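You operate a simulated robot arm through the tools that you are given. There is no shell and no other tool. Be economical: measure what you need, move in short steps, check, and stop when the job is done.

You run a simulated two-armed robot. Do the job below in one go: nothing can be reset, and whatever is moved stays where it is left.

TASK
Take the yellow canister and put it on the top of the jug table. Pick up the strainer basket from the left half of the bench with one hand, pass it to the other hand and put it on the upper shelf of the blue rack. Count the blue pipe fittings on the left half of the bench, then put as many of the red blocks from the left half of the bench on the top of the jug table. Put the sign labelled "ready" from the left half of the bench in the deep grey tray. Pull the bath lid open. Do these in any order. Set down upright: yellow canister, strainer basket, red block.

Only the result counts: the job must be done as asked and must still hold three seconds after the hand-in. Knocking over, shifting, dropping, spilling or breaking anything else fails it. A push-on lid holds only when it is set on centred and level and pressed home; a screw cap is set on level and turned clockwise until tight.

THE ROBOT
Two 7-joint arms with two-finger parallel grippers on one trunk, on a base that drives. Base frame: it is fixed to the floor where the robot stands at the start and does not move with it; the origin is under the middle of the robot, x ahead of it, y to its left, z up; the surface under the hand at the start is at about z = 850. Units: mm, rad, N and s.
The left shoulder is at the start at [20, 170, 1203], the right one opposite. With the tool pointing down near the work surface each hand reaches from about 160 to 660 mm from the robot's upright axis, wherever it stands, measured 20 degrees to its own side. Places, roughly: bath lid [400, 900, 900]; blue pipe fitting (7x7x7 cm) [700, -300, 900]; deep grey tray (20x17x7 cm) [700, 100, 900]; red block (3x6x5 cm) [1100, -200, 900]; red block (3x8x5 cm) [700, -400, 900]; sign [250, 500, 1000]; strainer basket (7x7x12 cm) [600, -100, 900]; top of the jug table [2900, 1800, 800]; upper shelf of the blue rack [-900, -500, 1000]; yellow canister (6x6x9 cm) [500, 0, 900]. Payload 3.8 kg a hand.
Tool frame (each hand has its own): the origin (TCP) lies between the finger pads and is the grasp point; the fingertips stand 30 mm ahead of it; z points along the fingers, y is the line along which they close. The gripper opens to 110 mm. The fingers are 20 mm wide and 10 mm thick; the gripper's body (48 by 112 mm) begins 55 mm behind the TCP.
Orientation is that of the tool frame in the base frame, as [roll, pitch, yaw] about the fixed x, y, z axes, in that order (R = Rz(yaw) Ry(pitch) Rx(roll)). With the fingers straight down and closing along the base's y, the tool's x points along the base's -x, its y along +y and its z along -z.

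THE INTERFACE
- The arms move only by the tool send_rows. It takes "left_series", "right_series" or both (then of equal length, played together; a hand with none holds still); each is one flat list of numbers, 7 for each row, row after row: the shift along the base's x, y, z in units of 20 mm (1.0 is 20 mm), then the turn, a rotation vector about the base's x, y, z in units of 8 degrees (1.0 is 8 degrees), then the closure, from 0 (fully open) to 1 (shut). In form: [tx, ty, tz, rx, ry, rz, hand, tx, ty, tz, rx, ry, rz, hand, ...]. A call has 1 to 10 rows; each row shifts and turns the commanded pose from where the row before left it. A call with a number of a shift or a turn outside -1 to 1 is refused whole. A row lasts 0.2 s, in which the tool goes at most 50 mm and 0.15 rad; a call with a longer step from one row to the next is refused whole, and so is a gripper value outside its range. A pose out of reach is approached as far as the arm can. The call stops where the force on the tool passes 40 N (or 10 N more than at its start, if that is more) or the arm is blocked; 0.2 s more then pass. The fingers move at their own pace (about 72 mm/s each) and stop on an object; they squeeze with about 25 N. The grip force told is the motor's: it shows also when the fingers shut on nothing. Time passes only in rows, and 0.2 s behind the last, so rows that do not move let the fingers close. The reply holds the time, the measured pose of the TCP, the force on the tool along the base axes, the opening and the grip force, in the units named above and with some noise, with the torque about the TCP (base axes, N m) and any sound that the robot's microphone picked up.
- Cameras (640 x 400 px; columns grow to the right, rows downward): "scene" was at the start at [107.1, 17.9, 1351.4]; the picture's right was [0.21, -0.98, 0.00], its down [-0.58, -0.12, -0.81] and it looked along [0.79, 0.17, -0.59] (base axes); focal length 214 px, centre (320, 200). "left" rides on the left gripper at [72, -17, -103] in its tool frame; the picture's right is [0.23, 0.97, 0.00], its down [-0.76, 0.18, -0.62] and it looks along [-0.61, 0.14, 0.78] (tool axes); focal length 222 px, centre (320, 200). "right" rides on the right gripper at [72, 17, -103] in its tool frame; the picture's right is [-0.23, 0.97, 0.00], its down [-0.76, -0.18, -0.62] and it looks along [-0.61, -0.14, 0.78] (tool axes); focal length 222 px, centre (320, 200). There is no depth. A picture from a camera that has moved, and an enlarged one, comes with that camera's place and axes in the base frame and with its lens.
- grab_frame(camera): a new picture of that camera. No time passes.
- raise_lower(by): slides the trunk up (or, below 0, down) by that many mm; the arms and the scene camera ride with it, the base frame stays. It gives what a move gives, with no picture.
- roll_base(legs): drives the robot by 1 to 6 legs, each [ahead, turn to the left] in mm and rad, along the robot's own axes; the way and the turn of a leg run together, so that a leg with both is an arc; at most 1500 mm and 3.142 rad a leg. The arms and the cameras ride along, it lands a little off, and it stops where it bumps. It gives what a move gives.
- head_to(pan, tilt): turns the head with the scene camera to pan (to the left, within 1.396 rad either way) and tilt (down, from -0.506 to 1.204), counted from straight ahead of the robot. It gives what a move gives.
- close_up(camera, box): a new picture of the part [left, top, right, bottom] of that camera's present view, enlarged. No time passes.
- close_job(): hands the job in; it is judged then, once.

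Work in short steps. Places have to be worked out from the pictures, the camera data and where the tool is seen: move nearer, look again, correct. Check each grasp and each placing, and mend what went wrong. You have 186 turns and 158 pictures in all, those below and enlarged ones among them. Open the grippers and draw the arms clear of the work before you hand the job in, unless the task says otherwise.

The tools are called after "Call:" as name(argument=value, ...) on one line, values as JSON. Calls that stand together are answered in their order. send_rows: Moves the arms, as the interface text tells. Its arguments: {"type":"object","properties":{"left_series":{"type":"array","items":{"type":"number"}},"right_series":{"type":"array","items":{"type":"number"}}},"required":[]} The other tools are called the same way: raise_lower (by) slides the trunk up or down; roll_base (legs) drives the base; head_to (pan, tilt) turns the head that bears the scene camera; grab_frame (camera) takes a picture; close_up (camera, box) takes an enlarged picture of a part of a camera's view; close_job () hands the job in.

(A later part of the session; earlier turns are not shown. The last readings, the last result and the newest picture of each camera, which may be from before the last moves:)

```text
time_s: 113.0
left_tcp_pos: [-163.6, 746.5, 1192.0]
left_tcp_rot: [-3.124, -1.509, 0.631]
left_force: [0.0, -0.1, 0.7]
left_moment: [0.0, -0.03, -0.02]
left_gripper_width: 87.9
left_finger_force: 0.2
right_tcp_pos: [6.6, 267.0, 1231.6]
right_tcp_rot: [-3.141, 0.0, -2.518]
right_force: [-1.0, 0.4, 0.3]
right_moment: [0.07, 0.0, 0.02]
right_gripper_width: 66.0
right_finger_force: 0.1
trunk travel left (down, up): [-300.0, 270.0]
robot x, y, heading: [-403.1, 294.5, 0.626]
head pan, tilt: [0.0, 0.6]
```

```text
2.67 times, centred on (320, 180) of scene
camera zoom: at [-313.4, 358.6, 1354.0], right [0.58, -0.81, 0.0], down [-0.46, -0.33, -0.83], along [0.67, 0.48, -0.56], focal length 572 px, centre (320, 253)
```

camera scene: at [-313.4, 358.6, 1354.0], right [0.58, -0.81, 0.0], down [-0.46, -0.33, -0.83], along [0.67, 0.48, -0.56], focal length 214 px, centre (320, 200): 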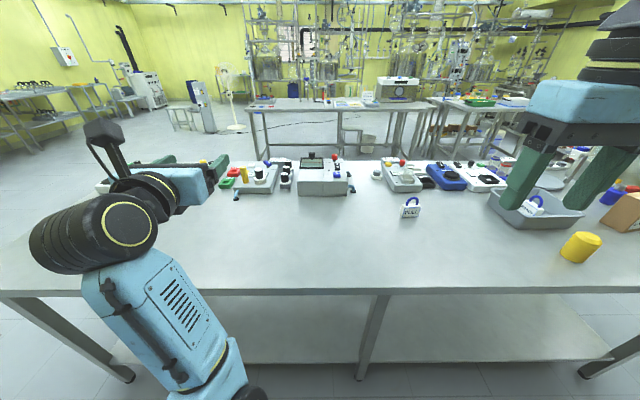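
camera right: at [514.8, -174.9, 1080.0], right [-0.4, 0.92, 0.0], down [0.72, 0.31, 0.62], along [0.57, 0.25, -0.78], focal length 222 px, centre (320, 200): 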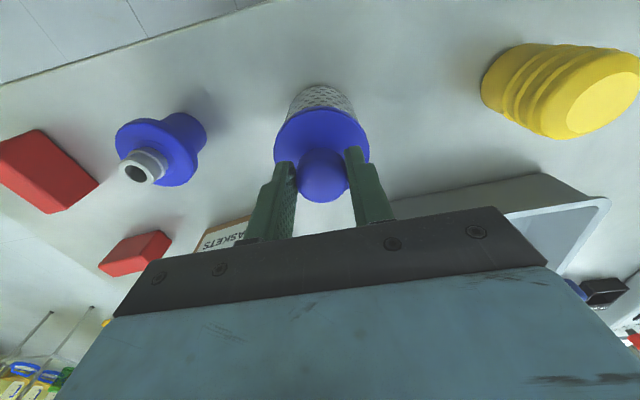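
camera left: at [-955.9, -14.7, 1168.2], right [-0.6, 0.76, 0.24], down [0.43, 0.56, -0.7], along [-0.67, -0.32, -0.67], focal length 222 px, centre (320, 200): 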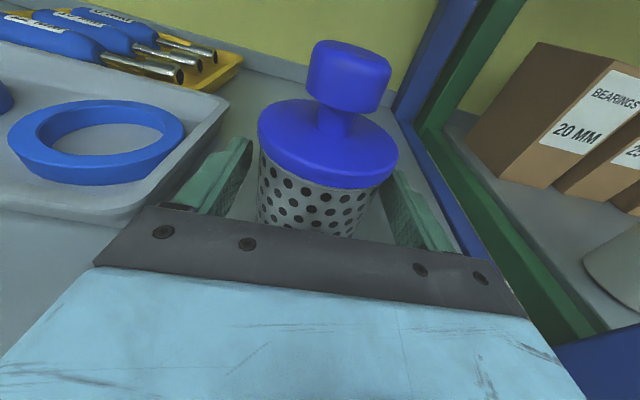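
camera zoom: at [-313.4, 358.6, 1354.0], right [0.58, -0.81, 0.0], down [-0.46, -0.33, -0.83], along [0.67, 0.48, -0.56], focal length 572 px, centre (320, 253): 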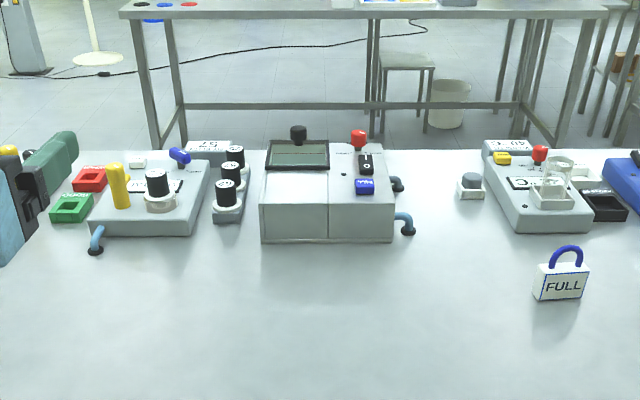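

The bath (middle unit) sits on the far half of the bench, so I'll open its lid later from the far side. First I turn the left hand back to its normal downward pose.

Call:
send_rows(left_series=[0, 0, 0, 0, 0, -1, 0.2, 0, 0, 0, 0, 0, -1, 0.2, 0, 0, 0, 0, 0, -1, 0.2, 0, 0, 0, 0, 0, -1, 0.2, 0, 0, 0, 0, 0, -1, 0.2, 0, 0, 0, 0, 0, -1, 0.2, 0, 0, 0, 0, 0, -1, 0.2, 0, 0, 0, 0, 0, -1, 0.2, 0, 0, 0, 0, 0, -1, 0.2, 0, 0, 0, 0, 0, -1, 0.2])

Call:
send_rows(left_series=[0, 0, 0, 0, 0, -1, 0.2, 0, 0, 0, 0.81, 0.586, 0, 0.2, 0, 0, 0, 0.81, 0.586, 0, 0.2, 0, 0, 0, 0.81, 0.586, 0, 0.2, 0, 0, 0, 0.81, 0.586, 0, 0.2, 0, 0, 0, 0.81, 0.586, 0, 0.2, 0, 0, 0, 0.81, 0.586, 0, 0.2, 0, 0, 0, 0.81, 0.586, 0, 0.2, 0, 0, 0, 0.81, 0.586, 0, 0.2, 0, 0, 0, 0.81, 0.586, 0, 0.2])

Call:
send_rows(left_series=[0, 0, 0, 0.81, 0.586, 0, 0.2, 0, 0, 0, 0.81, 0.586, 0, 0.2, 0, 0, 0, 0, 0, -1, 0.2, 0, 0, 0, 0, 0, -1, 0.2, 0, 0, 0, 0, 0, -1, 0.2, 0, 0, 0, 0, 0, -1, 0.2, 0, 0, 0, 0, 0, -1, 0.2, 0, 0, 0, 0, 0, -1, 0.2, 0, 0, 0, 0, 0, -1, 0.2, 0, 0, 0, 0, 0, -1, 0.2])

```text
time_s: 115.2
left_tcp_pos: [-161.4, 746.9, 1192.5]
left_tcp_rot: [3.079, -1.509, -0.69]
left_force: [0.2, -0.4, 0.4]
left_moment: [-0.02, 0.0, 0.02]
left_gripper_width: 88.3
left_finger_force: 0.1
right_tcp_pos: [6.9, 267.4, 1232.2]
right_tcp_rot: [3.141, 0.001, -2.518]
right_force: [-0.7, 0.1, 0.5]
right_moment: [-0.01, -0.01, 0.0]
right_gripper_width: 66.0
right_finger_force: 0.0
trunk travel left (down, up): [-300.0, 270.0]
robot x, y, heading: [-403.8, 299.4, 0.624]
head pan, tilt: [0.0, 0.6]
```

```text
time_s: 117.4
left_tcp_pos: [-162.2, 745.6, 1193.6]
left_tcp_rot: [-3.086, -0.251, -0.938]
left_force: [-0.1, 0.0, -0.3]
left_moment: [0.01, -0.02, 0.0]
left_gripper_width: 87.8
left_finger_force: 0.0
right_tcp_pos: [5.9, 267.0, 1231.2]
right_tcp_rot: [3.141, 0.0, -2.519]
right_force: [0.4, 0.4, -0.2]
right_moment: [-0.03, 0.01, -0.02]
right_gripper_width: 66.1
right_finger_force: 0.0
trunk travel left (down, up): [-300.0, 270.0]
robot x, y, heading: [-403.3, 295.3, 0.622]
head pan, tilt: [0.0, 0.6]
```

```text
time_s: 119.6
left_tcp_pos: [-162.2, 746.2, 1194.1]
left_tcp_rot: [-3.086, 0.028, -2.056]
left_force: [1.4, 1.4, 0.5]
left_moment: [0.01, 0.03, -0.02]
left_gripper_width: 88.2
left_finger_force: 0.1
right_tcp_pos: [6.8, 267.3, 1232.7]
right_tcp_rot: [-3.141, 0.0, -2.52]
right_force: [-0.1, -0.1, -0.2]
right_moment: [-0.02, -0.01, 0.0]
right_gripper_width: 66.0
right_finger_force: 0.0
trunk travel left (down, up): [-300.0, 270.0]
robot x, y, heading: [-402.5, 296.5, 0.62]
head pan, tilt: [0.0, 0.6]
```

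Small clean-up of the left hand's attitude, then I drive to stand in front of the yellow canister.

Call:
send_rows(left_series=[0, 0, 0, 0, 0.44, -0.8, 0, 0, 0, 0, 0, 0, -0.85, 0, 0, 0, 0, 0, 0, -0.8, 0, 0, 0, 0, 0, 0, -0.8, 0], right_series=[0, 0, 0, 0, 0, 0, 0, 0, 0, 0, 0, 0, 0, 0, 0, 0, 0, 0, 0, 0, 0, 0, 0, 0, 0, 0, 0, 0])

Call:
roll_base(legs=[[0, -1.314], [624, 0], [0, 1.331]])

Call:
grab_frame(camera="scene")

Call:
grab_frame(camera="right")

```text
time_s: 120.6
left_tcp_pos: [-160.2, 745.7, 1192.5]
left_tcp_rot: [-3.138, -0.005, -2.512]
left_force: [0.2, -0.5, 1.1]
left_moment: [-0.04, -0.01, -0.03]
left_gripper_width: 109.9
left_finger_force: 0.0
right_tcp_pos: [5.8, 266.9, 1231.8]
right_tcp_rot: [-3.141, 0.001, -2.518]
right_force: [-0.2, 0.2, -0.5]
right_moment: [0.0, -0.01, 0.03]
right_gripper_width: 110.0
right_finger_force: 0.1
trunk travel left (down, up): [-300.0, 270.0]
robot x, y, heading: [-403.3, 296.0, 0.624]
head pan, tilt: [0.0, 0.6]
```

```text
time_s: 130.6
left_tcp_pos: [323.6, 350.6, 1193.4]
left_tcp_rot: [-3.136, -0.005, -2.494]
left_force: [-0.6, -1.3, 0.9]
left_moment: [-0.05, 0.02, 0.02]
left_gripper_width: 109.9
left_finger_force: 0.0
right_tcp_pos: [498.1, -124.0, 1232.9]
right_tcp_rot: [-3.141, 0.002, -2.502]
right_force: [0.7, -0.5, 0.1]
right_moment: [-0.03, 0.02, -0.02]
right_gripper_width: 110.0
right_finger_force: 0.0
trunk travel left (down, up): [-300.0, 270.0]
robot x, y, heading: [86.7, -98.9, 0.639]
head pan, tilt: [0.0, 0.6]
```

```text
99 pictures are left
camera scene: at [176.9, -38.0, 1353.9], right [0.6, -0.8, 0.0], down [-0.45, -0.34, -0.83], along [0.66, 0.49, -0.56], focal length 214 px, centre (320, 200)
```

scene: 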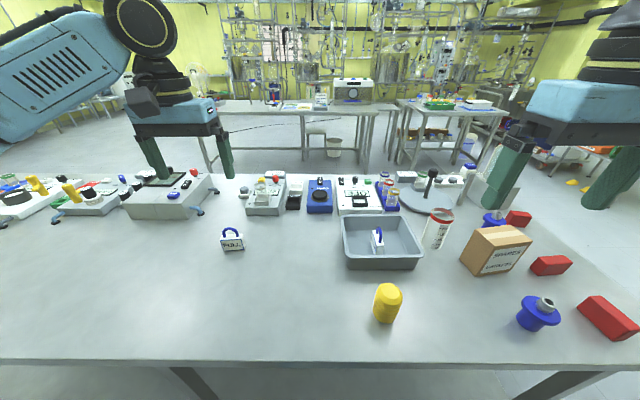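

```text
98 pictures are left
camera right: at [430.2, -153.5, 1335.7], right [-0.4, 0.92, 0.0], down [0.72, 0.31, 0.62], along [0.57, 0.25, -0.78], focal length 222 px, centre (320, 200)
```

right: 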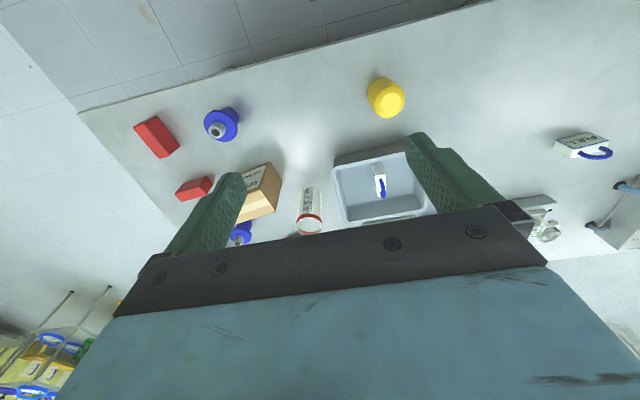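

Canister centre is about (475, -4). I bring the right hand over it and down to z≈1040, then check.

Call:
send_rows(right_series=[-0.165, 0.857, -1, 0, 0, 0, 0.1, -0.165, 0.857, -1, 0, 0, 0, 0.1, -0.165, 0.857, -1, 0, 0, 0, 0.1, -0.165, 0.857, -1, 0, 0, 0, 0.1, -0.165, 0.857, -1, 0, 0, 0, 0.1, -0.165, 0.857, -1, 0, 0, 0, 0.1, -0.165, 0.857, -1, 0, 0, 0, 0.1, 0, 0, -1, 0, 0, 0, 0.1, 0, 0, -1, 0, 0, 0, 0.1, 0, 0, -0.7, 0, 0, 0, 0.1])

Call:
grab_frame(camera="right")

```text
time_s: 132.8
left_tcp_pos: [323.8, 352.2, 1193.4]
left_tcp_rot: [-3.14, -0.002, -2.495]
left_force: [-0.5, 0.3, 0.5]
left_moment: [-0.02, 0.0, 0.01]
left_gripper_width: 110.1
left_finger_force: 0.1
right_tcp_pos: [474.6, -5.7, 1038.9]
right_tcp_rot: [3.141, -0.001, -2.503]
right_force: [0.2, -0.7, 0.7]
right_moment: [0.03, 0.01, -0.03]
right_gripper_width: 99.1
right_finger_force: 0.1
trunk travel left (down, up): [-300.0, 270.0]
robot x, y, heading: [90.1, -104.5, 0.637]
head pan, tilt: [0.0, 0.6]
```

```text
97 pictures are left
camera right: at [407.8, -34.3, 1141.6], right [-0.4, 0.92, 0.0], down [0.72, 0.31, 0.62], along [0.57, 0.25, -0.78], focal length 222 px, centre (320, 200)
```

right: 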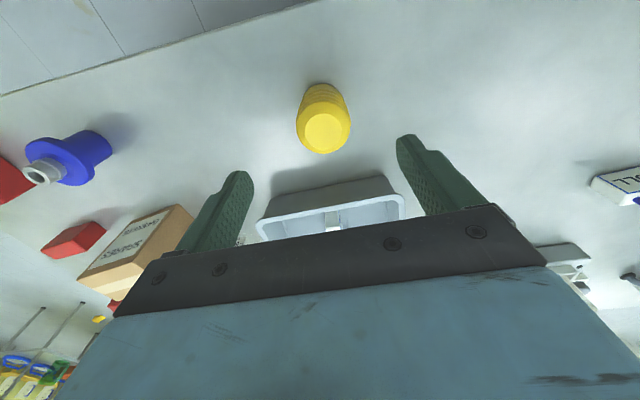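

Fine correction (+3, +6 mm), descend to z≈905 and close.

Call:
send_rows(right_series=[0.15, 0.3, -1, 0, 0, 0, 0.1, 0, 0, -1, 0, 0, 0, 0.1, 0, 0, -1, 0, 0, 0, 0.1, 0, 0, -1, 0, 0, 0, 0.1, 0, 0, -1, 0, 0, 0, 0.1, 0, 0, -1, 0, 0, 0, 0.1, 0, 0, -0.7, 0, 0, 0, 0.1, 0, 0, 0, 0, 0, 0, 1, 0, 0, 0, 0, 0, 0, 1, 0, 0, 0, 0, 0, 0, 1])

Call:
grab_frame(camera="right")

```text
time_s: 135.0
left_tcp_pos: [323.5, 351.8, 1192.6]
left_tcp_rot: [-3.139, -0.004, -2.495]
left_force: [-0.2, 0.0, 0.3]
left_moment: [0.04, 0.03, 0.03]
left_gripper_width: 109.9
left_finger_force: 0.1
right_tcp_pos: [477.6, 0.8, 903.4]
right_tcp_rot: [-3.141, 0.001, -2.503]
right_force: [0.8, 0.0, 0.6]
right_moment: [-0.02, -0.01, -0.04]
right_gripper_width: 52.7
right_finger_force: 25.0
trunk travel left (down, up): [-300.0, 270.0]
robot x, y, heading: [89.7, -104.6, 0.635]
head pan, tilt: [0.0, 0.6]
```

```text
96 pictures are left
camera right: at [410.3, -28.2, 1007.5], right [-0.4, 0.92, 0.0], down [0.72, 0.31, 0.62], along [0.57, 0.25, -0.78], focal length 222 px, centre (320, 200)
```

right: 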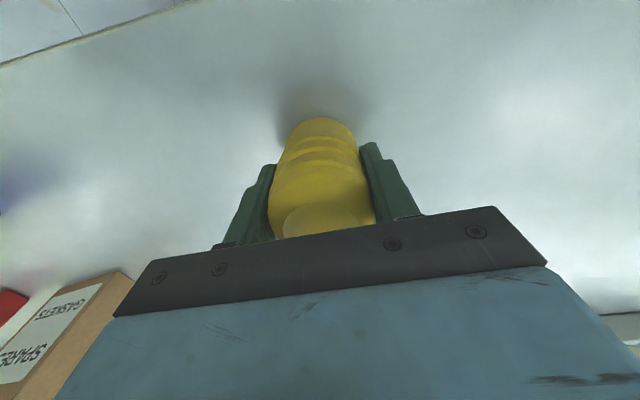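

Canister gripped (52.7 mm). Lift it, then drive along the bench to beyond its right end and look.

Call:
send_rows(right_series=[0, 0, 1, 0, 0, 0, 1, 0, 0, 1, 0, 0, 0, 1, 0, 0, 1, 0, 0, 0, 1, 0, 0, 1, 0, 0, 0, 1, 0, 0, 1, 0, 0, 0, 1, 0, 0, 1, 0, 0, 0, 1, 0, 0, 1, 0, 0, 0, 1, 0, 0, 1, 0, 0, 0, 1, 0, 0, 1, 0, 0, 0, 1, 0, 0, 1, 0, 0, 0, 1])

Call:
roll_base(legs=[[0, -1.652]])

Call:
head_to(pan=0.0, tilt=0.5)

Call:
grab_frame(camera="scene")

```text
time_s: 137.2
left_tcp_pos: [322.3, 350.9, 1193.3]
left_tcp_rot: [-3.138, -0.003, -2.494]
left_force: [0.1, -0.1, -0.4]
left_moment: [-0.01, -0.03, -0.01]
left_gripper_width: 110.1
left_finger_force: 0.1
right_tcp_pos: [476.6, 1.3, 1104.8]
right_tcp_rot: [-3.14, 0.0, -2.502]
right_force: [0.0, 0.4, -0.1]
right_moment: [0.03, 0.01, -0.02]
right_gripper_width: 52.7
right_finger_force: 25.0
trunk travel left (down, up): [-300.0, 270.0]
robot x, y, heading: [89.4, -103.6, 0.643]
head pan, tilt: [0.0, 0.6]
```

```text
time_s: 141.6
left_tcp_pos: [526.2, -366.4, 1193.1]
left_tcp_rot: [-3.139, -0.004, 2.15]
left_force: [0.5, -0.2, -0.5]
left_moment: [0.01, 0.0, 0.02]
left_gripper_width: 110.0
left_finger_force: 0.1
right_tcp_pos: [166.3, -498.0, 1103.7]
right_tcp_rot: [3.14, 0.001, 2.142]
right_force: [0.1, 0.1, -1.7]
right_moment: [0.01, 0.02, -0.01]
right_gripper_width: 52.8
right_finger_force: 25.3
trunk travel left (down, up): [-300.0, 270.0]
robot x, y, heading: [90.5, -100.3, -1.0]
head pan, tilt: [0.0, 0.6]
```

```text
time_s: 142.2
left_tcp_pos: [526.4, -367.7, 1193.5]
left_tcp_rot: [-3.137, -0.004, 2.149]
left_force: [-0.2, 0.3, 0.2]
left_moment: [0.0, 0.02, 0.0]
left_gripper_width: 109.6
left_finger_force: 0.1
right_tcp_pos: [166.5, -497.9, 1104.4]
right_tcp_rot: [-3.141, 0.001, 2.142]
right_force: [0.4, -0.2, -1.2]
right_moment: [0.01, 0.02, 0.01]
right_gripper_width: 52.7
right_finger_force: 25.3
trunk travel left (down, up): [-300.0, 270.0]
robot x, y, heading: [90.2, -103.9, -0.997]
head pan, tilt: [0.0, 0.499]
```

```text
95 pictures are left
camera scene: at [149.8, -197.6, 1363.0], right [-0.84, -0.54, 0.0], down [-0.26, 0.4, -0.88], along [0.47, -0.74, -0.48], focal length 214 px, centre (320, 200)
```

scene: 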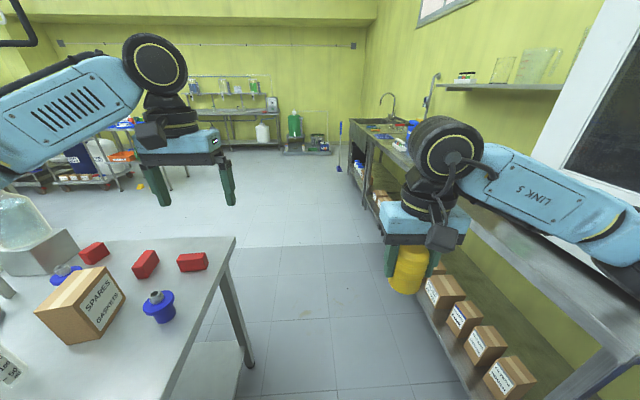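

The floor is free. I drive 1110 mm along the bench front, then turn left to face along the bench end.

Call:
roll_base(legs=[[0, 0.05], [1110, 0], [0, 1.58]])

Call:
grab_frame(camera="scene")

```text
time_s: 152.2
left_tcp_pos: [967.5, -547.0, 1193.4]
left_tcp_rot: [-3.137, -0.003, -2.501]
left_force: [0.4, -0.3, 0.3]
left_moment: [0.02, 0.03, -0.01]
left_gripper_width: 109.7
left_finger_force: 0.0
right_tcp_pos: [1119.9, -897.0, 1103.9]
right_tcp_rot: [3.141, -0.001, -2.511]
right_force: [0.4, 0.3, -1.1]
right_moment: [0.0, 0.02, 0.01]
right_gripper_width: 52.5
right_finger_force: 24.8
trunk travel left (down, up): [-300.0, 270.0]
robot x, y, heading: [729.0, -999.0, 0.633]
head pan, tilt: [0.0, 0.499]
```

```text
94 pictures are left
camera scene: at [821.7, -933.6, 1363.0], right [0.59, -0.81, 0.0], down [-0.39, -0.28, -0.88], along [0.71, 0.52, -0.48], focal length 214 px, centre (320, 200)
```

scene: 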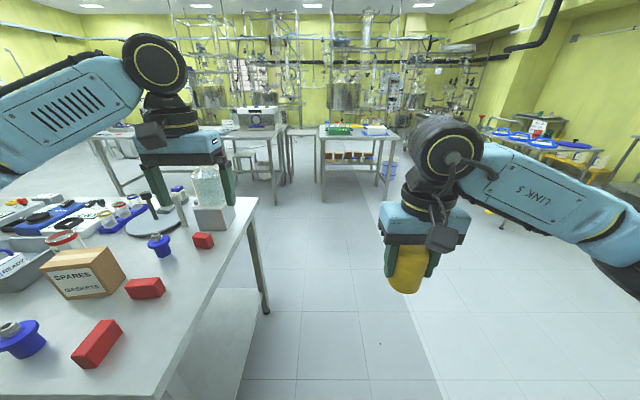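

I see exactly two blue fittings here (front one and the one behind the box). Zoom to confirm and to view the jug table.

Call:
close_up(camera="scene", box=[0, 170, 280, 380])

Call:
close_up(camera="scene", box=[80, 70, 420, 220])

```text
1.90 times, centred on (140, 275) of scene
camera zoom: at [821.7, -933.6, 1363.0], right [0.59, -0.81, 0.0], down [-0.39, -0.28, -0.88], along [0.71, 0.52, -0.48], focal length 408 px, centre (663, 57)
```

zoom: 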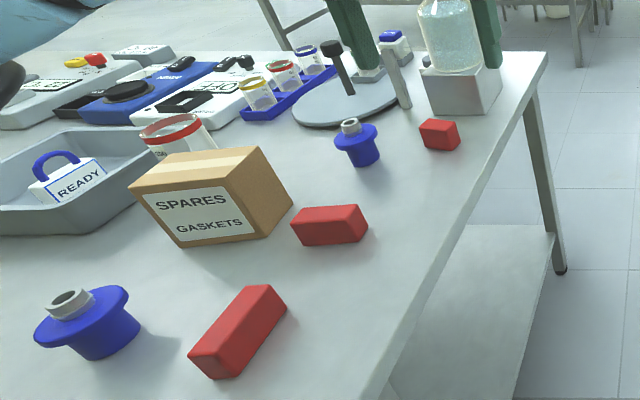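

```text
1.88 times, centred on (250, 145) of scene
camera zoom: at [821.7, -933.6, 1363.0], right [0.59, -0.81, 0.0], down [-0.39, -0.28, -0.88], along [0.71, 0.52, -0.48], focal length 404 px, centre (452, 304)
```

zoom: 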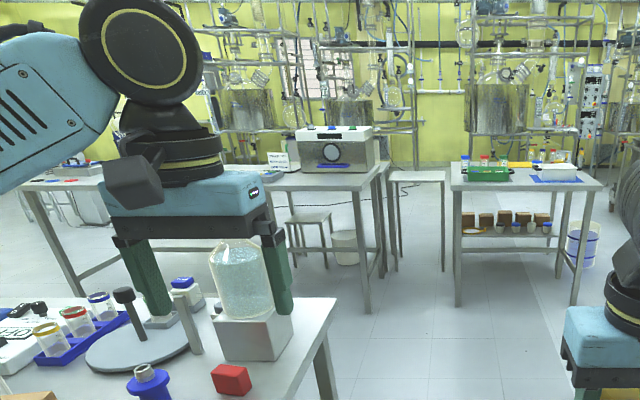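

Two fittings confirmed, so two red blocks are needed. I drive forward beside the bench end and turn to face it.

Call:
roll_base(legs=[[430, 0], [0, 1.571]])

Call:
head_to(pan=0.2, tilt=0.85)

Call:
grab_frame(camera="scene")

Call:
grab_frame(camera="left")

```text
time_s: 158.6
left_tcp_pos: [625.0, -504.8, 1193.7]
left_tcp_rot: [-3.138, -0.004, -0.935]
left_force: [0.8, -0.6, -0.7]
left_moment: [-0.02, -0.03, 0.04]
left_gripper_width: 110.2
left_finger_force: 0.0
right_tcp_pos: [977.3, -356.4, 1104.1]
right_tcp_rot: [3.141, 0.0, -0.946]
right_force: [0.1, -0.1, 0.1]
right_moment: [-0.01, -0.02, 0.0]
right_gripper_width: 52.9
right_finger_force: 25.0
trunk travel left (down, up): [-300.0, 270.0]
robot x, y, heading: [1078.4, -744.6, 2.194]
head pan, tilt: [0.0, 0.499]
```

```text
time_s: 159.4
left_tcp_pos: [626.2, -506.3, 1193.8]
left_tcp_rot: [-3.138, -0.005, -0.934]
left_force: [0.8, -0.2, 0.2]
left_moment: [0.02, 0.02, 0.0]
left_gripper_width: 110.0
left_finger_force: 0.1
right_tcp_pos: [978.0, -356.3, 1103.1]
right_tcp_rot: [3.141, 0.0, -0.945]
right_force: [0.4, -0.8, -0.7]
right_moment: [-0.02, -0.01, -0.02]
right_gripper_width: 52.7
right_finger_force: 25.0
trunk travel left (down, up): [-300.0, 270.0]
robot x, y, heading: [1076.3, -746.7, 2.195]
head pan, tilt: [0.201, 0.85]
```

```text
91 pictures are left
camera scene: at [1007.7, -676.6, 1333.1], right [0.68, 0.74, 0.0], down [0.55, -0.51, -0.66], along [-0.49, 0.45, -0.75], focal length 214 px, centre (320, 200)
```

scene: 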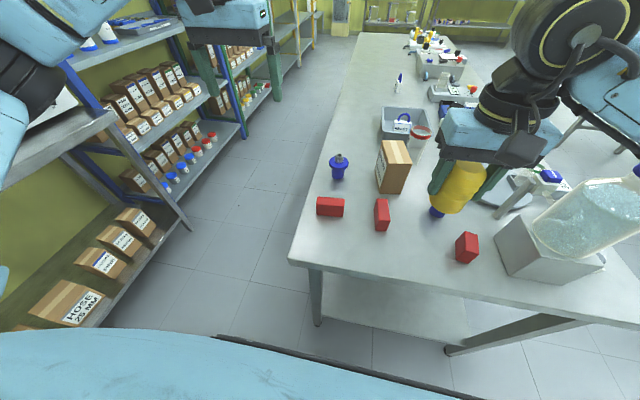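

```text
90 pictures are left
camera left: at [681.9, -554.3, 1295.8], right [-0.65, -0.76, 0.0], down [-0.6, 0.51, 0.62], along [-0.47, 0.4, -0.78], focal length 222 px, centre (320, 200)
```

left: 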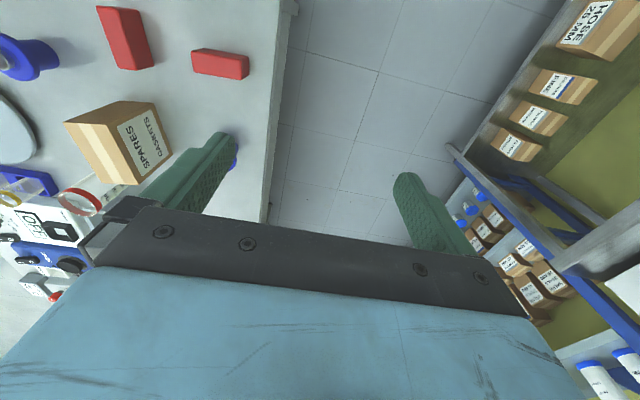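

Zoom on the red blocks from both cameras to get positions and orientation.

Call:
close_up(camera="scene", box=[300, 170, 500, 295])

Call:
close_up(camera="left", box=[60, 0, 280, 138])

```text
3.20 times, centred on (400, 232) of scene
camera zoom: at [1007.7, -676.6, 1333.1], right [0.68, 0.74, 0.0], down [0.55, -0.51, -0.66], along [-0.49, 0.45, -0.75], focal length 686 px, centre (64, 96)
```

zoom: 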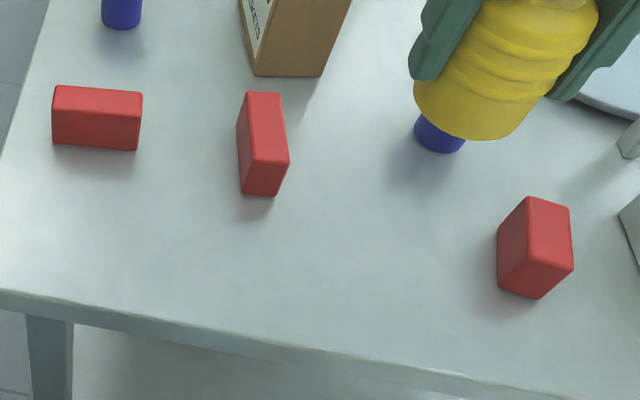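

```text
2.90 times, centred on (170, 69) of left
camera zoom: at [681.9, -554.3, 1295.8], right [-0.65, -0.76, 0.0], down [-0.6, 0.51, 0.62], along [-0.47, 0.4, -0.78], focal length 644 px, centre (755, 580)
```

zoom: 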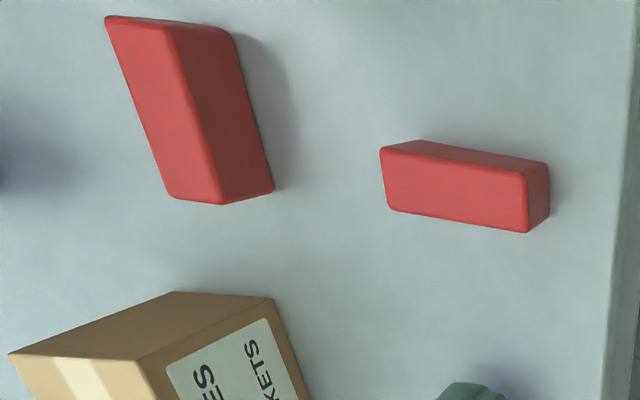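

Block B (middle one) is centred near (860, -320), its long side along my forward direction, so the left hand's present attitude fits. I move the right hand (canister) aside first, then the left hand over B.

Call:
send_rows(right_series=[0.8, 0.11, 0.25, 0, 0, 0, 1, 0.8, 0.11, 0.25, 0, 0, 0, 1, 0.8, 0.11, 0.25, 0, 0, 0, 1, 0.8, 0.11, 0.25, 0, 0, 0, 1, 0.8, 0.11, 0.25, 0, 0, 0, 1, 0.8, 0.11, 0.25, 0, 0, 0, 1, 0.8, 0.11, 0.25, 0, 0, 0, 1, 0.8, 0.11, 0.25, 0, 0, 0, 1])

Call:
send_rows(left_series=[1, 0.8, -0.5, 0, 0, 0.3, 0, 1, 0.8, -0.5, 0, 0, 0, 0, 1, 0.8, -0.5, 0, 0, 0, 0.2, 1, 0.8, -0.5, 0, 0, 0, 0.2, 1, 0.8, -0.5, 0, 0, 0, 0.2, 1, 0.8, -0.5, 0, 0, 0, 0.2, 1, 0.8, -0.5, 0, 0, 0, 0.2, 1, 0.8, -0.5, 0, 0, 0, 0.2, 1, 0.8, -0.5, 0, 0, 0, 0.2, 1, 0.8, -0.5, 0, 0, 0, 0.2])

Call:
grab_frame(camera="left")

Call:
grab_frame(camera="scene")

```text
time_s: 161.2
left_tcp_pos: [626.8, -505.8, 1193.8]
left_tcp_rot: [-3.142, -0.003, -0.937]
left_force: [1.1, -0.1, -1.1]
left_moment: [0.01, -0.01, -0.01]
left_gripper_width: 109.8
left_finger_force: 0.1
right_tcp_pos: [1107.1, -339.1, 1143.7]
right_tcp_rot: [3.14, 0.0, -0.944]
right_force: [-0.8, -0.5, -1.0]
right_moment: [0.01, 0.01, 0.0]
right_gripper_width: 52.4
right_finger_force: 25.4
trunk travel left (down, up): [-300.0, 270.0]
robot x, y, heading: [1075.9, -745.1, 2.194]
head pan, tilt: [0.201, 0.85]
```

```text
time_s: 163.4
left_tcp_pos: [826.3, -344.9, 1092.5]
left_tcp_rot: [-3.14, -0.002, -0.896]
left_force: [0.5, 0.4, 0.1]
left_moment: [0.0, 0.02, -0.01]
left_gripper_width: 88.0
left_finger_force: 0.0
right_tcp_pos: [1105.9, -338.1, 1144.9]
right_tcp_rot: [3.141, -0.001, -0.947]
right_force: [1.2, -0.5, -1.3]
right_moment: [-0.01, -0.01, 0.02]
right_gripper_width: 52.4
right_finger_force: 24.8
trunk travel left (down, up): [-300.0, 270.0]
robot x, y, heading: [1079.2, -747.6, 2.192]
head pan, tilt: [0.201, 0.85]
```

```text
87 pictures are left
camera left: at [884.2, -391.7, 1194.8], right [-0.62, -0.79, 0.0], down [-0.62, 0.48, 0.62], along [-0.49, 0.38, -0.78], focal length 222 px, centre (320, 200)
```

left: 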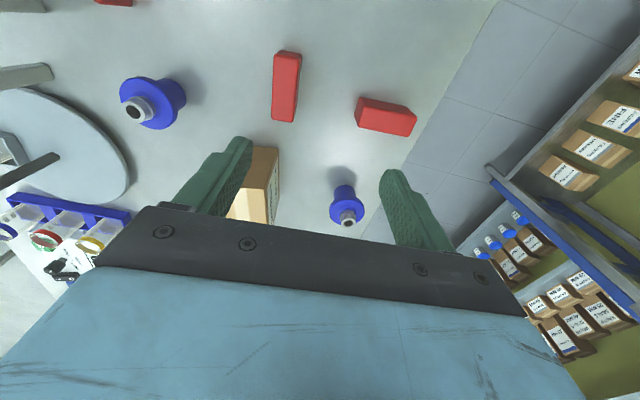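

```text
86 pictures are left
camera scene: at [1008.3, -676.1, 1333.0], right [0.68, 0.74, 0.0], down [0.55, -0.51, -0.66], along [-0.49, 0.45, -0.75], focal length 214 px, centre (320, 200)
```

scene: 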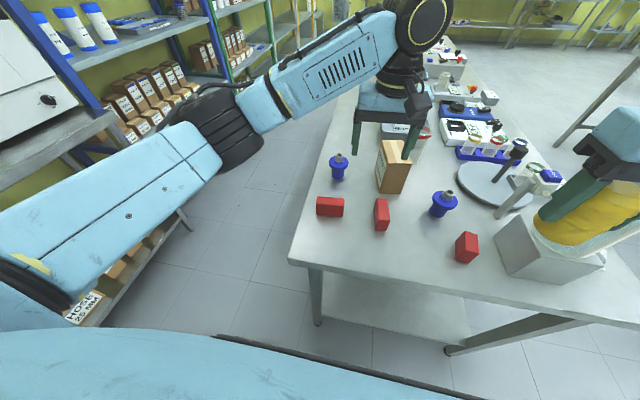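

Correct toward (862, -321) and lower to z≈985 for a closer look.

Call:
send_rows(left_series=[0.9, 0.6, -0.8, 0, 0, 0.25, 0.35, 0.9, 0.6, -1, 0, 0, 0, 0.35, 0, 0, -1, 0, 0, 0, 0.35, 0, 0, -1, 0, 0, 0, 0.35, 0, 0, -1, 0, 0, 0, 0.35, 0, 0, -0.6, 0, 0, 0, 0.35])

Call:
grab_frame(camera="left")

```text
time_s: 164.8
left_tcp_pos: [862.2, -321.2, 984.9]
left_tcp_rot: [-3.139, -0.003, -0.861]
left_force: [-0.7, -0.1, 0.4]
left_moment: [-0.01, -0.02, 0.02]
left_gripper_width: 71.6
left_finger_force: 0.1
right_tcp_pos: [1107.3, -338.4, 1144.5]
right_tcp_rot: [3.141, 0.0, -0.946]
right_force: [-0.1, -0.6, -0.9]
right_moment: [0.0, -0.01, 0.03]
right_gripper_width: 53.0
right_finger_force: 24.9
trunk travel left (down, up): [-300.0, 270.0]
robot x, y, heading: [1075.8, -745.8, 2.197]
head pan, tilt: [0.201, 0.85]
```

```text
85 pictures are left
camera left: at [921.2, -365.8, 1087.3], right [-0.59, -0.81, 0.0], down [-0.63, 0.46, 0.62], along [-0.5, 0.37, -0.78], focal length 222 px, centre (320, 200)
```

left: 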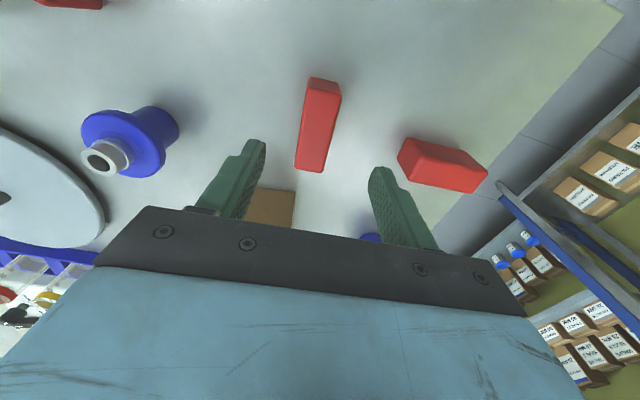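

Block centre (864, -319), long axis ~134°. Rotate 3°, descend to z≈890 and close.

Call:
send_rows(left_series=[0.07, 0.1, -1, 0, 0, 0.4, 0.35, 0, 0, -1, 0, 0, 0, 0.35, 0, 0, -1, 0, 0, 0, 0.35, 0, 0, -1, 0, 0, 0, 0.35, 0, 0, -0.75, 0, 0, 0, 0.35, 0, 0, 0, 0, 0, 0, 1, 0, 0, 0, 0, 0, 0, 1, 0, 0, 0, 0, 0, 0, 1])

Call:
grab_frame(camera="left")

```text
time_s: 166.6
left_tcp_pos: [863.2, -318.2, 889.9]
left_tcp_rot: [-3.138, -0.004, -0.805]
left_force: [0.9, 1.4, -0.5]
left_moment: [0.11, 0.35, -0.26]
left_gripper_width: 30.5
left_finger_force: 24.7
right_tcp_pos: [1105.7, -338.6, 1143.7]
right_tcp_rot: [3.141, 0.0, -0.946]
right_force: [0.7, 0.5, -1.1]
right_moment: [-0.04, 0.0, 0.02]
right_gripper_width: 52.7
right_finger_force: 24.6
trunk travel left (down, up): [-300.0, 270.0]
robot x, y, heading: [1077.6, -749.2, 2.198]
head pan, tilt: [0.201, 0.85]
```

```text
84 pictures are left
camera left: at [925.4, -359.9, 992.3], right [-0.54, -0.84, 0.0], down [-0.66, 0.43, 0.62], along [-0.52, 0.34, -0.78], focal length 222 px, centre (320, 200)
```

left: 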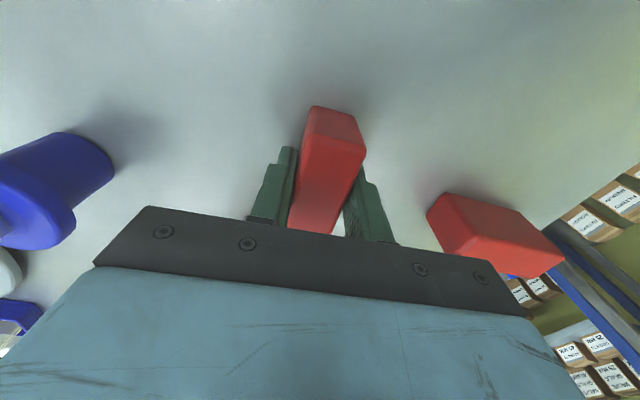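

Red block B gripped (30.5 mm). Lift, draw it back, and drive toward the aisle beyond the bench.

Call:
send_rows(left_series=[0, 0, 1, 0, 0, 0, 1, 0, 0, 1, 0, 0, 0, 1, 0, 0, 1, 0, 0, 0, 1, 0, 0, 1, 0, 0, 0, 1, 0, 0, 1, 0, 0, 0, 1, 0, 0, 1, 0, 0, 0, 1, 0, 0, 1, 0, 0, 0, 1, 0, 0, 1, 0, 0, 0, 1, 0, 0, 1, 0, 0, 0, 1, 0, 0, 1, 0, 0, 0, 1])

Call:
send_rows(left_series=[-0.5, -0.8, 0.5, 0, 0, -0.4, 1, -0.5, -0.8, 0.5, 0, 0, -0.4, 1, -0.5, -0.8, 0.5, 0, 0, -0.2, 1, -0.5, -0.8, 0.5, 0, 0, 0, 1, -0.5, -0.8, 0.5, 0, 0, 0, 1, -0.5, -0.8, 0, 0, 0, 0, 1, -0.5, -0.8, 0, 0, 0, 0, 1, -0.5, -0.8, 0, 0, 0, 0, 1, -0.5, -0.8, 0, 0, 0, 0, 1, -0.5, -0.8, 0, 0, 0, 0, 1])

Call:
roll_base(legs=[[0, -1.56], [1100, 0]])

Call:
head_to(pan=0.5, tilt=0.3)

Call:
grab_frame(camera="scene")

```text
time_s: 168.8
left_tcp_pos: [862.8, -320.7, 1088.7]
left_tcp_rot: [-3.14, -0.004, -0.806]
left_force: [0.6, 0.0, -19.5]
left_moment: [-0.08, -0.06, 0.0]
left_gripper_width: 29.7
left_finger_force: 25.3
right_tcp_pos: [1105.7, -338.1, 1144.0]
right_tcp_rot: [3.141, 0.0, -0.947]
right_force: [-0.7, 0.4, -0.4]
right_moment: [-0.01, 0.02, 0.01]
right_gripper_width: 52.7
right_finger_force: 25.1
trunk travel left (down, up): [-300.0, 270.0]
robot x, y, heading: [1076.0, -747.1, 2.198]
head pan, tilt: [0.201, 0.85]
```

```text
time_s: 171.0
left_tcp_pos: [761.2, -480.5, 1141.5]
left_tcp_rot: [-3.137, -0.005, -0.943]
left_force: [-0.5, -0.7, -19.3]
left_moment: [-0.06, -0.03, 0.03]
left_gripper_width: 29.8
left_finger_force: 24.7
right_tcp_pos: [1103.6, -337.0, 1143.4]
right_tcp_rot: [-3.141, 0.001, -0.945]
right_force: [-1.0, -0.5, -0.7]
right_moment: [-0.04, 0.0, -0.02]
right_gripper_width: 52.3
right_finger_force: 25.0
trunk travel left (down, up): [-300.0, 270.0]
robot x, y, heading: [1077.9, -746.7, 2.193]
head pan, tilt: [0.201, 0.85]
```

```text
time_s: 180.4
left_tcp_pos: [2214.3, 219.5, 1139.5]
left_tcp_rot: [-3.138, -0.004, -2.499]
left_force: [0.6, 0.0, -18.6]
left_moment: [-0.07, 0.1, 0.01]
left_gripper_width: 30.1
left_finger_force: 24.7
right_tcp_pos: [2361.4, -122.0, 1143.2]
right_tcp_rot: [3.141, 0.001, -2.502]
right_force: [0.2, 0.1, -0.6]
right_moment: [-0.01, 0.02, 0.01]
right_gripper_width: 52.5
right_finger_force: 25.5
trunk travel left (down, up): [-300.0, 270.0]
robot x, y, heading: [1949.7, -102.1, 0.644]
head pan, tilt: [0.201, 0.85]
```

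```text
time_s: 181.4
left_tcp_pos: [2213.5, 218.6, 1140.9]
left_tcp_rot: [-3.139, -0.005, -2.499]
left_force: [0.5, 0.1, -19.8]
left_moment: [-0.07, 0.08, 0.0]
left_gripper_width: 30.1
left_finger_force: 25.4
right_tcp_pos: [2361.8, -120.8, 1143.9]
right_tcp_rot: [3.141, 0.0, -2.501]
right_force: [-0.2, -0.5, 0.2]
right_moment: [0.02, 0.01, 0.01]
right_gripper_width: 53.0
right_finger_force: 25.3
trunk travel left (down, up): [-300.0, 270.0]
robot x, y, heading: [1950.5, -102.3, 0.641]
head pan, tilt: [0.499, 0.3]
```

```text
83 pictures are left
camera scene: at [2009.2, -1.7, 1381.1], right [0.91, -0.42, 0.0], down [-0.12, -0.27, -0.95], along [0.4, 0.87, -0.3], focal length 214 px, centre (320, 200)
```

scene: 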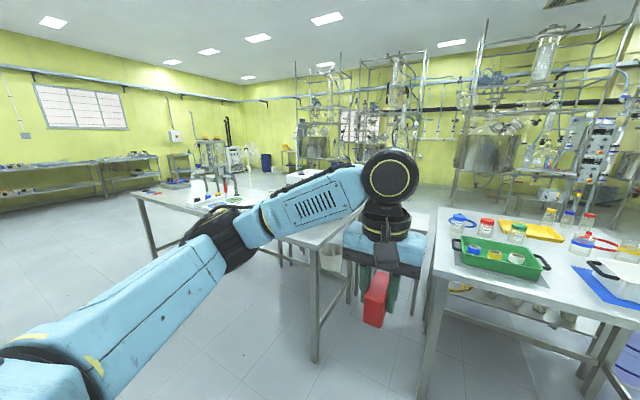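

Block is heavy (~2 kg) but held. The left arm hides the table, so I turn the base 0.47 rad left and look straight ahead between the hands.

Call:
roll_base(legs=[[0, 0.47]])

Call:
head_to(pan=0.0, tilt=0.35)

Call:
grab_frame(camera="scene")

```text
time_s: 183.2
left_tcp_pos: [2038.6, 303.7, 1139.7]
left_tcp_rot: [-3.139, -0.006, -2.026]
left_force: [-0.8, 0.1, -19.6]
left_moment: [-0.1, 0.02, 0.0]
left_gripper_width: 30.0
left_finger_force: 24.9
right_tcp_pos: [2325.5, 67.9, 1145.2]
right_tcp_rot: [-3.14, 0.0, -2.025]
right_force: [0.6, 0.3, -1.0]
right_moment: [0.03, 0.0, -0.01]
right_gripper_width: 52.5
right_finger_force: 25.1
trunk travel left (down, up): [-300.0, 270.0]
robot x, y, heading: [1952.2, -96.8, 1.122]
head pan, tilt: [0.499, 0.3]
```

```text
time_s: 184.1
left_tcp_pos: [2039.3, 303.9, 1139.1]
left_tcp_rot: [-3.14, -0.004, -2.024]
left_force: [0.2, 0.5, -19.8]
left_moment: [-0.11, 0.03, -0.04]
left_gripper_width: 30.0
left_finger_force: 25.3
right_tcp_pos: [2326.6, 67.8, 1143.9]
right_tcp_rot: [3.141, 0.0, -2.026]
right_force: [-0.9, 0.1, -1.7]
right_moment: [-0.01, 0.0, 0.01]
right_gripper_width: 52.7
right_finger_force: 25.3
trunk travel left (down, up): [-300.0, 270.0]
robot x, y, heading: [1953.4, -101.1, 1.115]
head pan, tilt: [0.0, 0.351]
```

```text
82 pictures are left
camera scene: at [2002.9, 3.7, 1376.5], right [0.9, -0.44, 0.0], down [-0.15, -0.31, -0.94], along [0.41, 0.84, -0.34], focal length 214 px, centre (320, 200)
```

scene: 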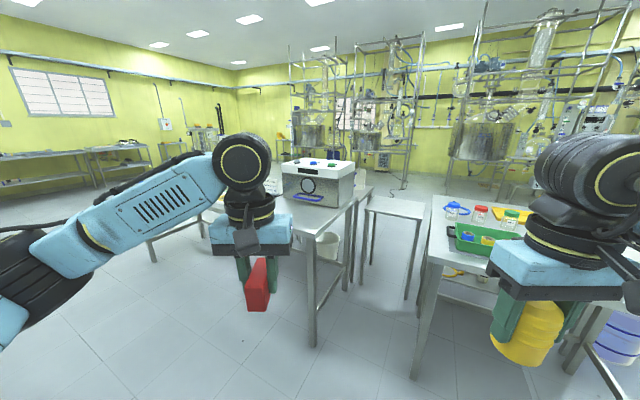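

Zoom on the tables ahead.

Call:
close_up(camera="scene", box=[260, 130, 500, 280])

Call:
close_up(camera="scene", box=[60, 110, 300, 260])

```text
2.67 times, centred on (380, 205) of scene
camera zoom: at [2002.9, 3.7, 1376.5], right [0.9, -0.44, 0.0], down [-0.15, -0.31, -0.94], along [0.41, 0.84, -0.34], focal length 572 px, centre (160, 187)
```

zoom: 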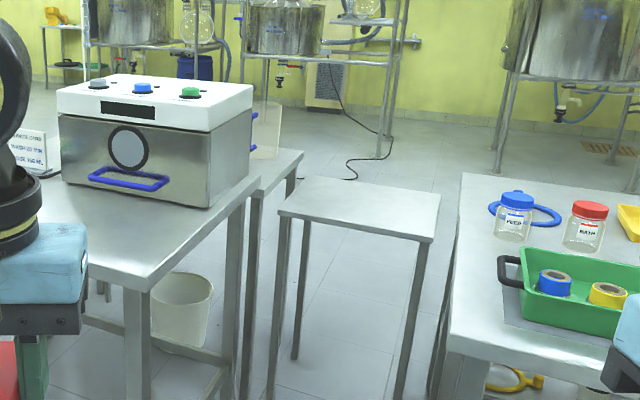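

```text
2.67 times, centred on (180, 185) of scene
camera zoom: at [2002.9, 3.7, 1376.5], right [0.9, -0.44, 0.0], down [-0.15, -0.31, -0.94], along [0.41, 0.84, -0.34], focal length 572 px, centre (693, 240)
```

zoom: 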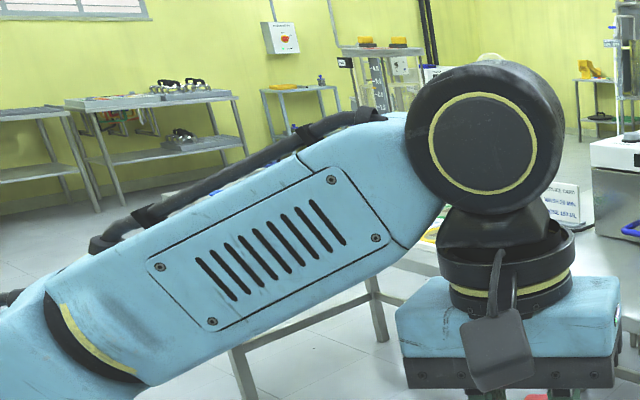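

Behind the instrument table there's a second table with a jug (blue handles) – the jug table, at about n≈3.4 m; I need to reach it from behind. I look right and left for a free way round.

Call:
head_to(pan=-1.2, tilt=0.4)

Call:
grab_frame(camera="scene")

Call:
head_to(pan=1.3, tilt=0.4)

Call:
grab_frame(camera="scene")

```text
time_s: 185.5
left_tcp_pos: [2039.8, 304.2, 1138.9]
left_tcp_rot: [-3.14, -0.005, -2.026]
left_force: [1.7, -0.6, -19.7]
left_moment: [-0.07, 0.04, -0.01]
left_gripper_width: 29.8
left_finger_force: 25.0
right_tcp_pos: [2325.2, 67.6, 1144.3]
right_tcp_rot: [-3.141, 0.0, -2.027]
right_force: [0.0, -0.7, -0.8]
right_moment: [0.01, 0.05, 0.0]
right_gripper_width: 52.8
right_finger_force: 25.2
trunk travel left (down, up): [-300.0, 270.0]
robot x, y, heading: [1951.7, -100.6, 1.116]
head pan, tilt: [-1.201, 0.4]
```

```text
79 pictures are left
camera scene: at [2054.3, -87.9, 1372.0], right [-0.09, -1.0, 0.0], down [-0.39, 0.03, -0.92], along [0.92, -0.08, -0.39], focal length 214 px, centre (320, 200)
```

scene: 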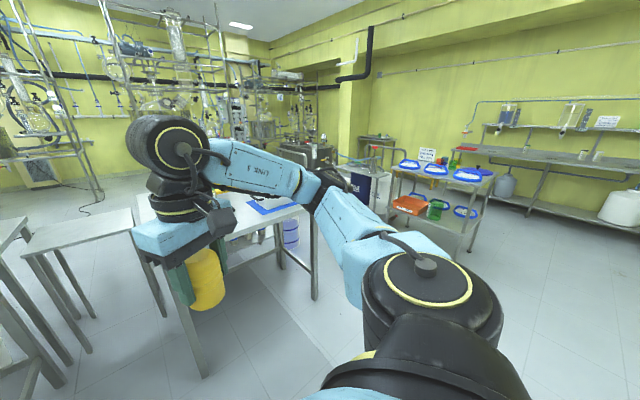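

```text
time_s: 187.8
left_tcp_pos: [2037.7, 304.9, 1138.8]
left_tcp_rot: [-3.14, -0.005, -2.025]
left_force: [-0.2, -0.1, -19.9]
left_moment: [-0.09, 0.04, 0.0]
left_gripper_width: 29.8
left_finger_force: 25.3
right_tcp_pos: [2325.2, 65.9, 1143.4]
right_tcp_rot: [3.141, -0.001, -2.027]
right_force: [0.7, 1.3, -0.9]
right_moment: [0.01, -0.01, -0.04]
right_gripper_width: 52.7
right_finger_force: 25.0
trunk travel left (down, up): [-300.0, 270.0]
robot x, y, heading: [1949.6, -102.3, 1.113]
head pan, tilt: [1.3, 0.4]
```

```text
78 pictures are left
camera scene: at [1892.8, -18.3, 1372.0], right [0.66, 0.75, 0.0], down [0.29, -0.26, -0.92], along [-0.69, 0.61, -0.39], focal length 214 px, centre (320, 200)
```

scene: 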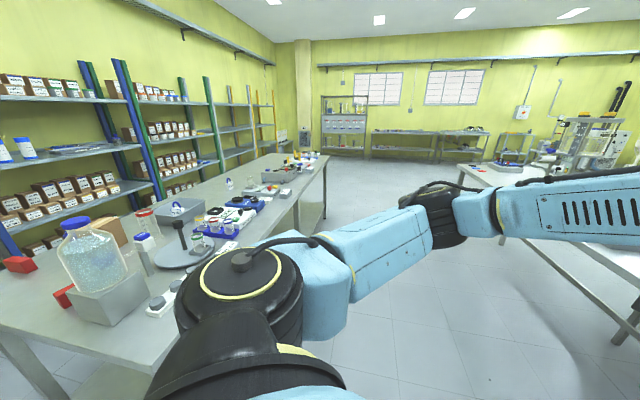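

The way round to the right is free (green table ends at e1≈2.1 m, cart starts at ≈3.35 m). I drive round: right, ahead past the table row, then left behind it.

Call:
roll_base(legs=[[0, -2.05], [1440, 0], [0, 1.571], [1250, 0], [1200, 0], [0, 1.571]])

Call:
head_to(pan=0.3, tilt=0.4)

Call:
grab_frame(camera="scene")

```text
time_s: 211.4
left_tcp_pos: [4288.5, -34.4, 1136.6]
left_tcp_rot: [3.139, -0.017, -2.506]
left_force: [2.6, 3.4, -19.8]
left_moment: [-0.12, 0.09, -0.02]
left_gripper_width: 29.8
left_finger_force: 24.5
right_tcp_pos: [4435.3, -374.7, 1142.4]
right_tcp_rot: [3.141, -0.006, -2.504]
right_force: [-0.1, 1.2, -0.9]
right_moment: [-0.04, 0.09, 0.05]
right_gripper_width: 52.7
right_finger_force: 25.2
trunk travel left (down, up): [-300.0, 270.0]
robot x, y, heading: [4025.7, -354.7, 0.631]
head pan, tilt: [1.3, 0.4]
stopped in leg 5: the robot was blocked; the commanded pose is now the measured one
```

```text
time_s: 212.7
left_tcp_pos: [4284.7, -37.6, 1139.1]
left_tcp_rot: [3.141, -0.009, -2.507]
left_force: [0.5, -0.3, -19.0]
left_moment: [-0.08, 0.1, 0.01]
left_gripper_width: 30.1
left_finger_force: 24.9
right_tcp_pos: [4430.8, -378.6, 1144.3]
right_tcp_rot: [-3.141, -0.001, -2.504]
right_force: [0.1, 1.0, -0.7]
right_moment: [0.02, 0.0, -0.03]
right_gripper_width: 52.4
right_finger_force: 25.2
trunk travel left (down, up): [-300.0, 270.0]
robot x, y, heading: [4021.4, -352.7, 0.634]
head pan, tilt: [0.3, 0.4]
```

```text
77 pictures are left
camera scene: at [4095.1, -267.0, 1371.9], right [0.81, -0.59, 0.0], down [-0.23, -0.31, -0.92], along [0.55, 0.74, -0.39], focal length 214 px, centre (320, 200)
```

scene: 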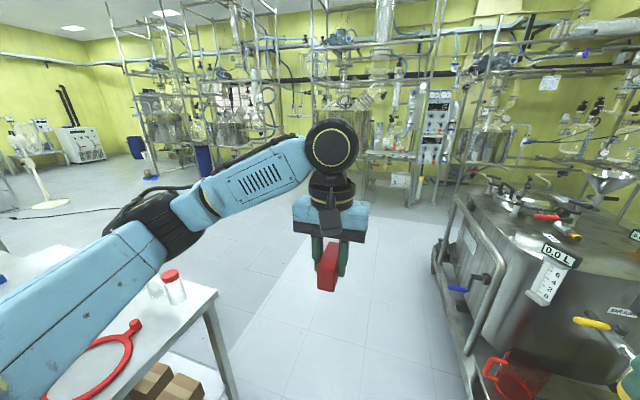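

The drive was blocked at n≈3.03 m. I look right and down to find what is there.

Call:
head_to(pan=-0.9, tilt=0.6)

Call:
grab_frame(camera="scene")

Call:
head_to(pan=-0.1, tilt=1.0)

Call:
grab_frame(camera="scene")

```text
time_s: 214.1
left_tcp_pos: [4284.2, -37.1, 1139.9]
left_tcp_rot: [-3.141, -0.01, -2.507]
left_force: [0.2, -0.4, -19.4]
left_moment: [-0.08, 0.09, -0.02]
left_gripper_width: 29.8
left_finger_force: 25.6
right_tcp_pos: [4429.8, -379.3, 1144.3]
right_tcp_rot: [3.14, -0.001, -2.504]
right_force: [1.0, 0.3, -0.7]
right_moment: [-0.01, -0.01, 0.03]
right_gripper_width: 52.5
right_finger_force: 25.3
trunk travel left (down, up): [-300.0, 270.0]
robot x, y, heading: [4023.2, -355.0, 0.634]
head pan, tilt: [-0.901, 0.6]
```

```text
76 pictures are left
camera scene: at [4125.4, -364.8, 1353.8], right [-0.26, -0.97, 0.0], down [-0.55, 0.15, -0.82], along [0.8, -0.22, -0.57], focal length 214 px, centre (320, 200)
```

scene: 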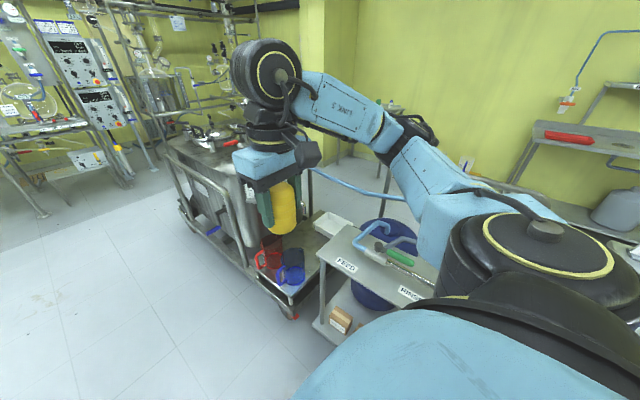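

```text
time_s: 215.2
left_tcp_pos: [4284.4, -37.6, 1138.3]
left_tcp_rot: [-3.141, -0.009, -2.507]
left_force: [0.0, 0.0, -19.3]
left_moment: [-0.07, 0.12, -0.02]
left_gripper_width: 29.8
left_finger_force: 25.5
right_tcp_pos: [4430.0, -378.7, 1144.3]
right_tcp_rot: [-3.141, 0.001, -2.505]
right_force: [0.8, 0.6, 0.7]
right_moment: [-0.01, 0.02, -0.04]
right_gripper_width: 52.7
right_finger_force: 24.7
trunk travel left (down, up): [-300.0, 270.0]
robot x, y, heading: [4021.5, -352.5, 0.628]
head pan, tilt: [-0.099, 1.0]
```

```text
75 pictures are left
camera scene: at [4100.0, -306.3, 1321.8], right [0.51, -0.86, 0.0], down [-0.72, -0.43, -0.54], along [0.46, 0.28, -0.84], focal length 214 px, centre (320, 200)
```

scene: 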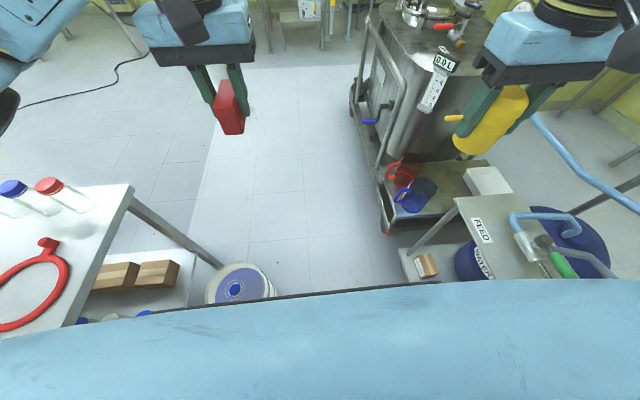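

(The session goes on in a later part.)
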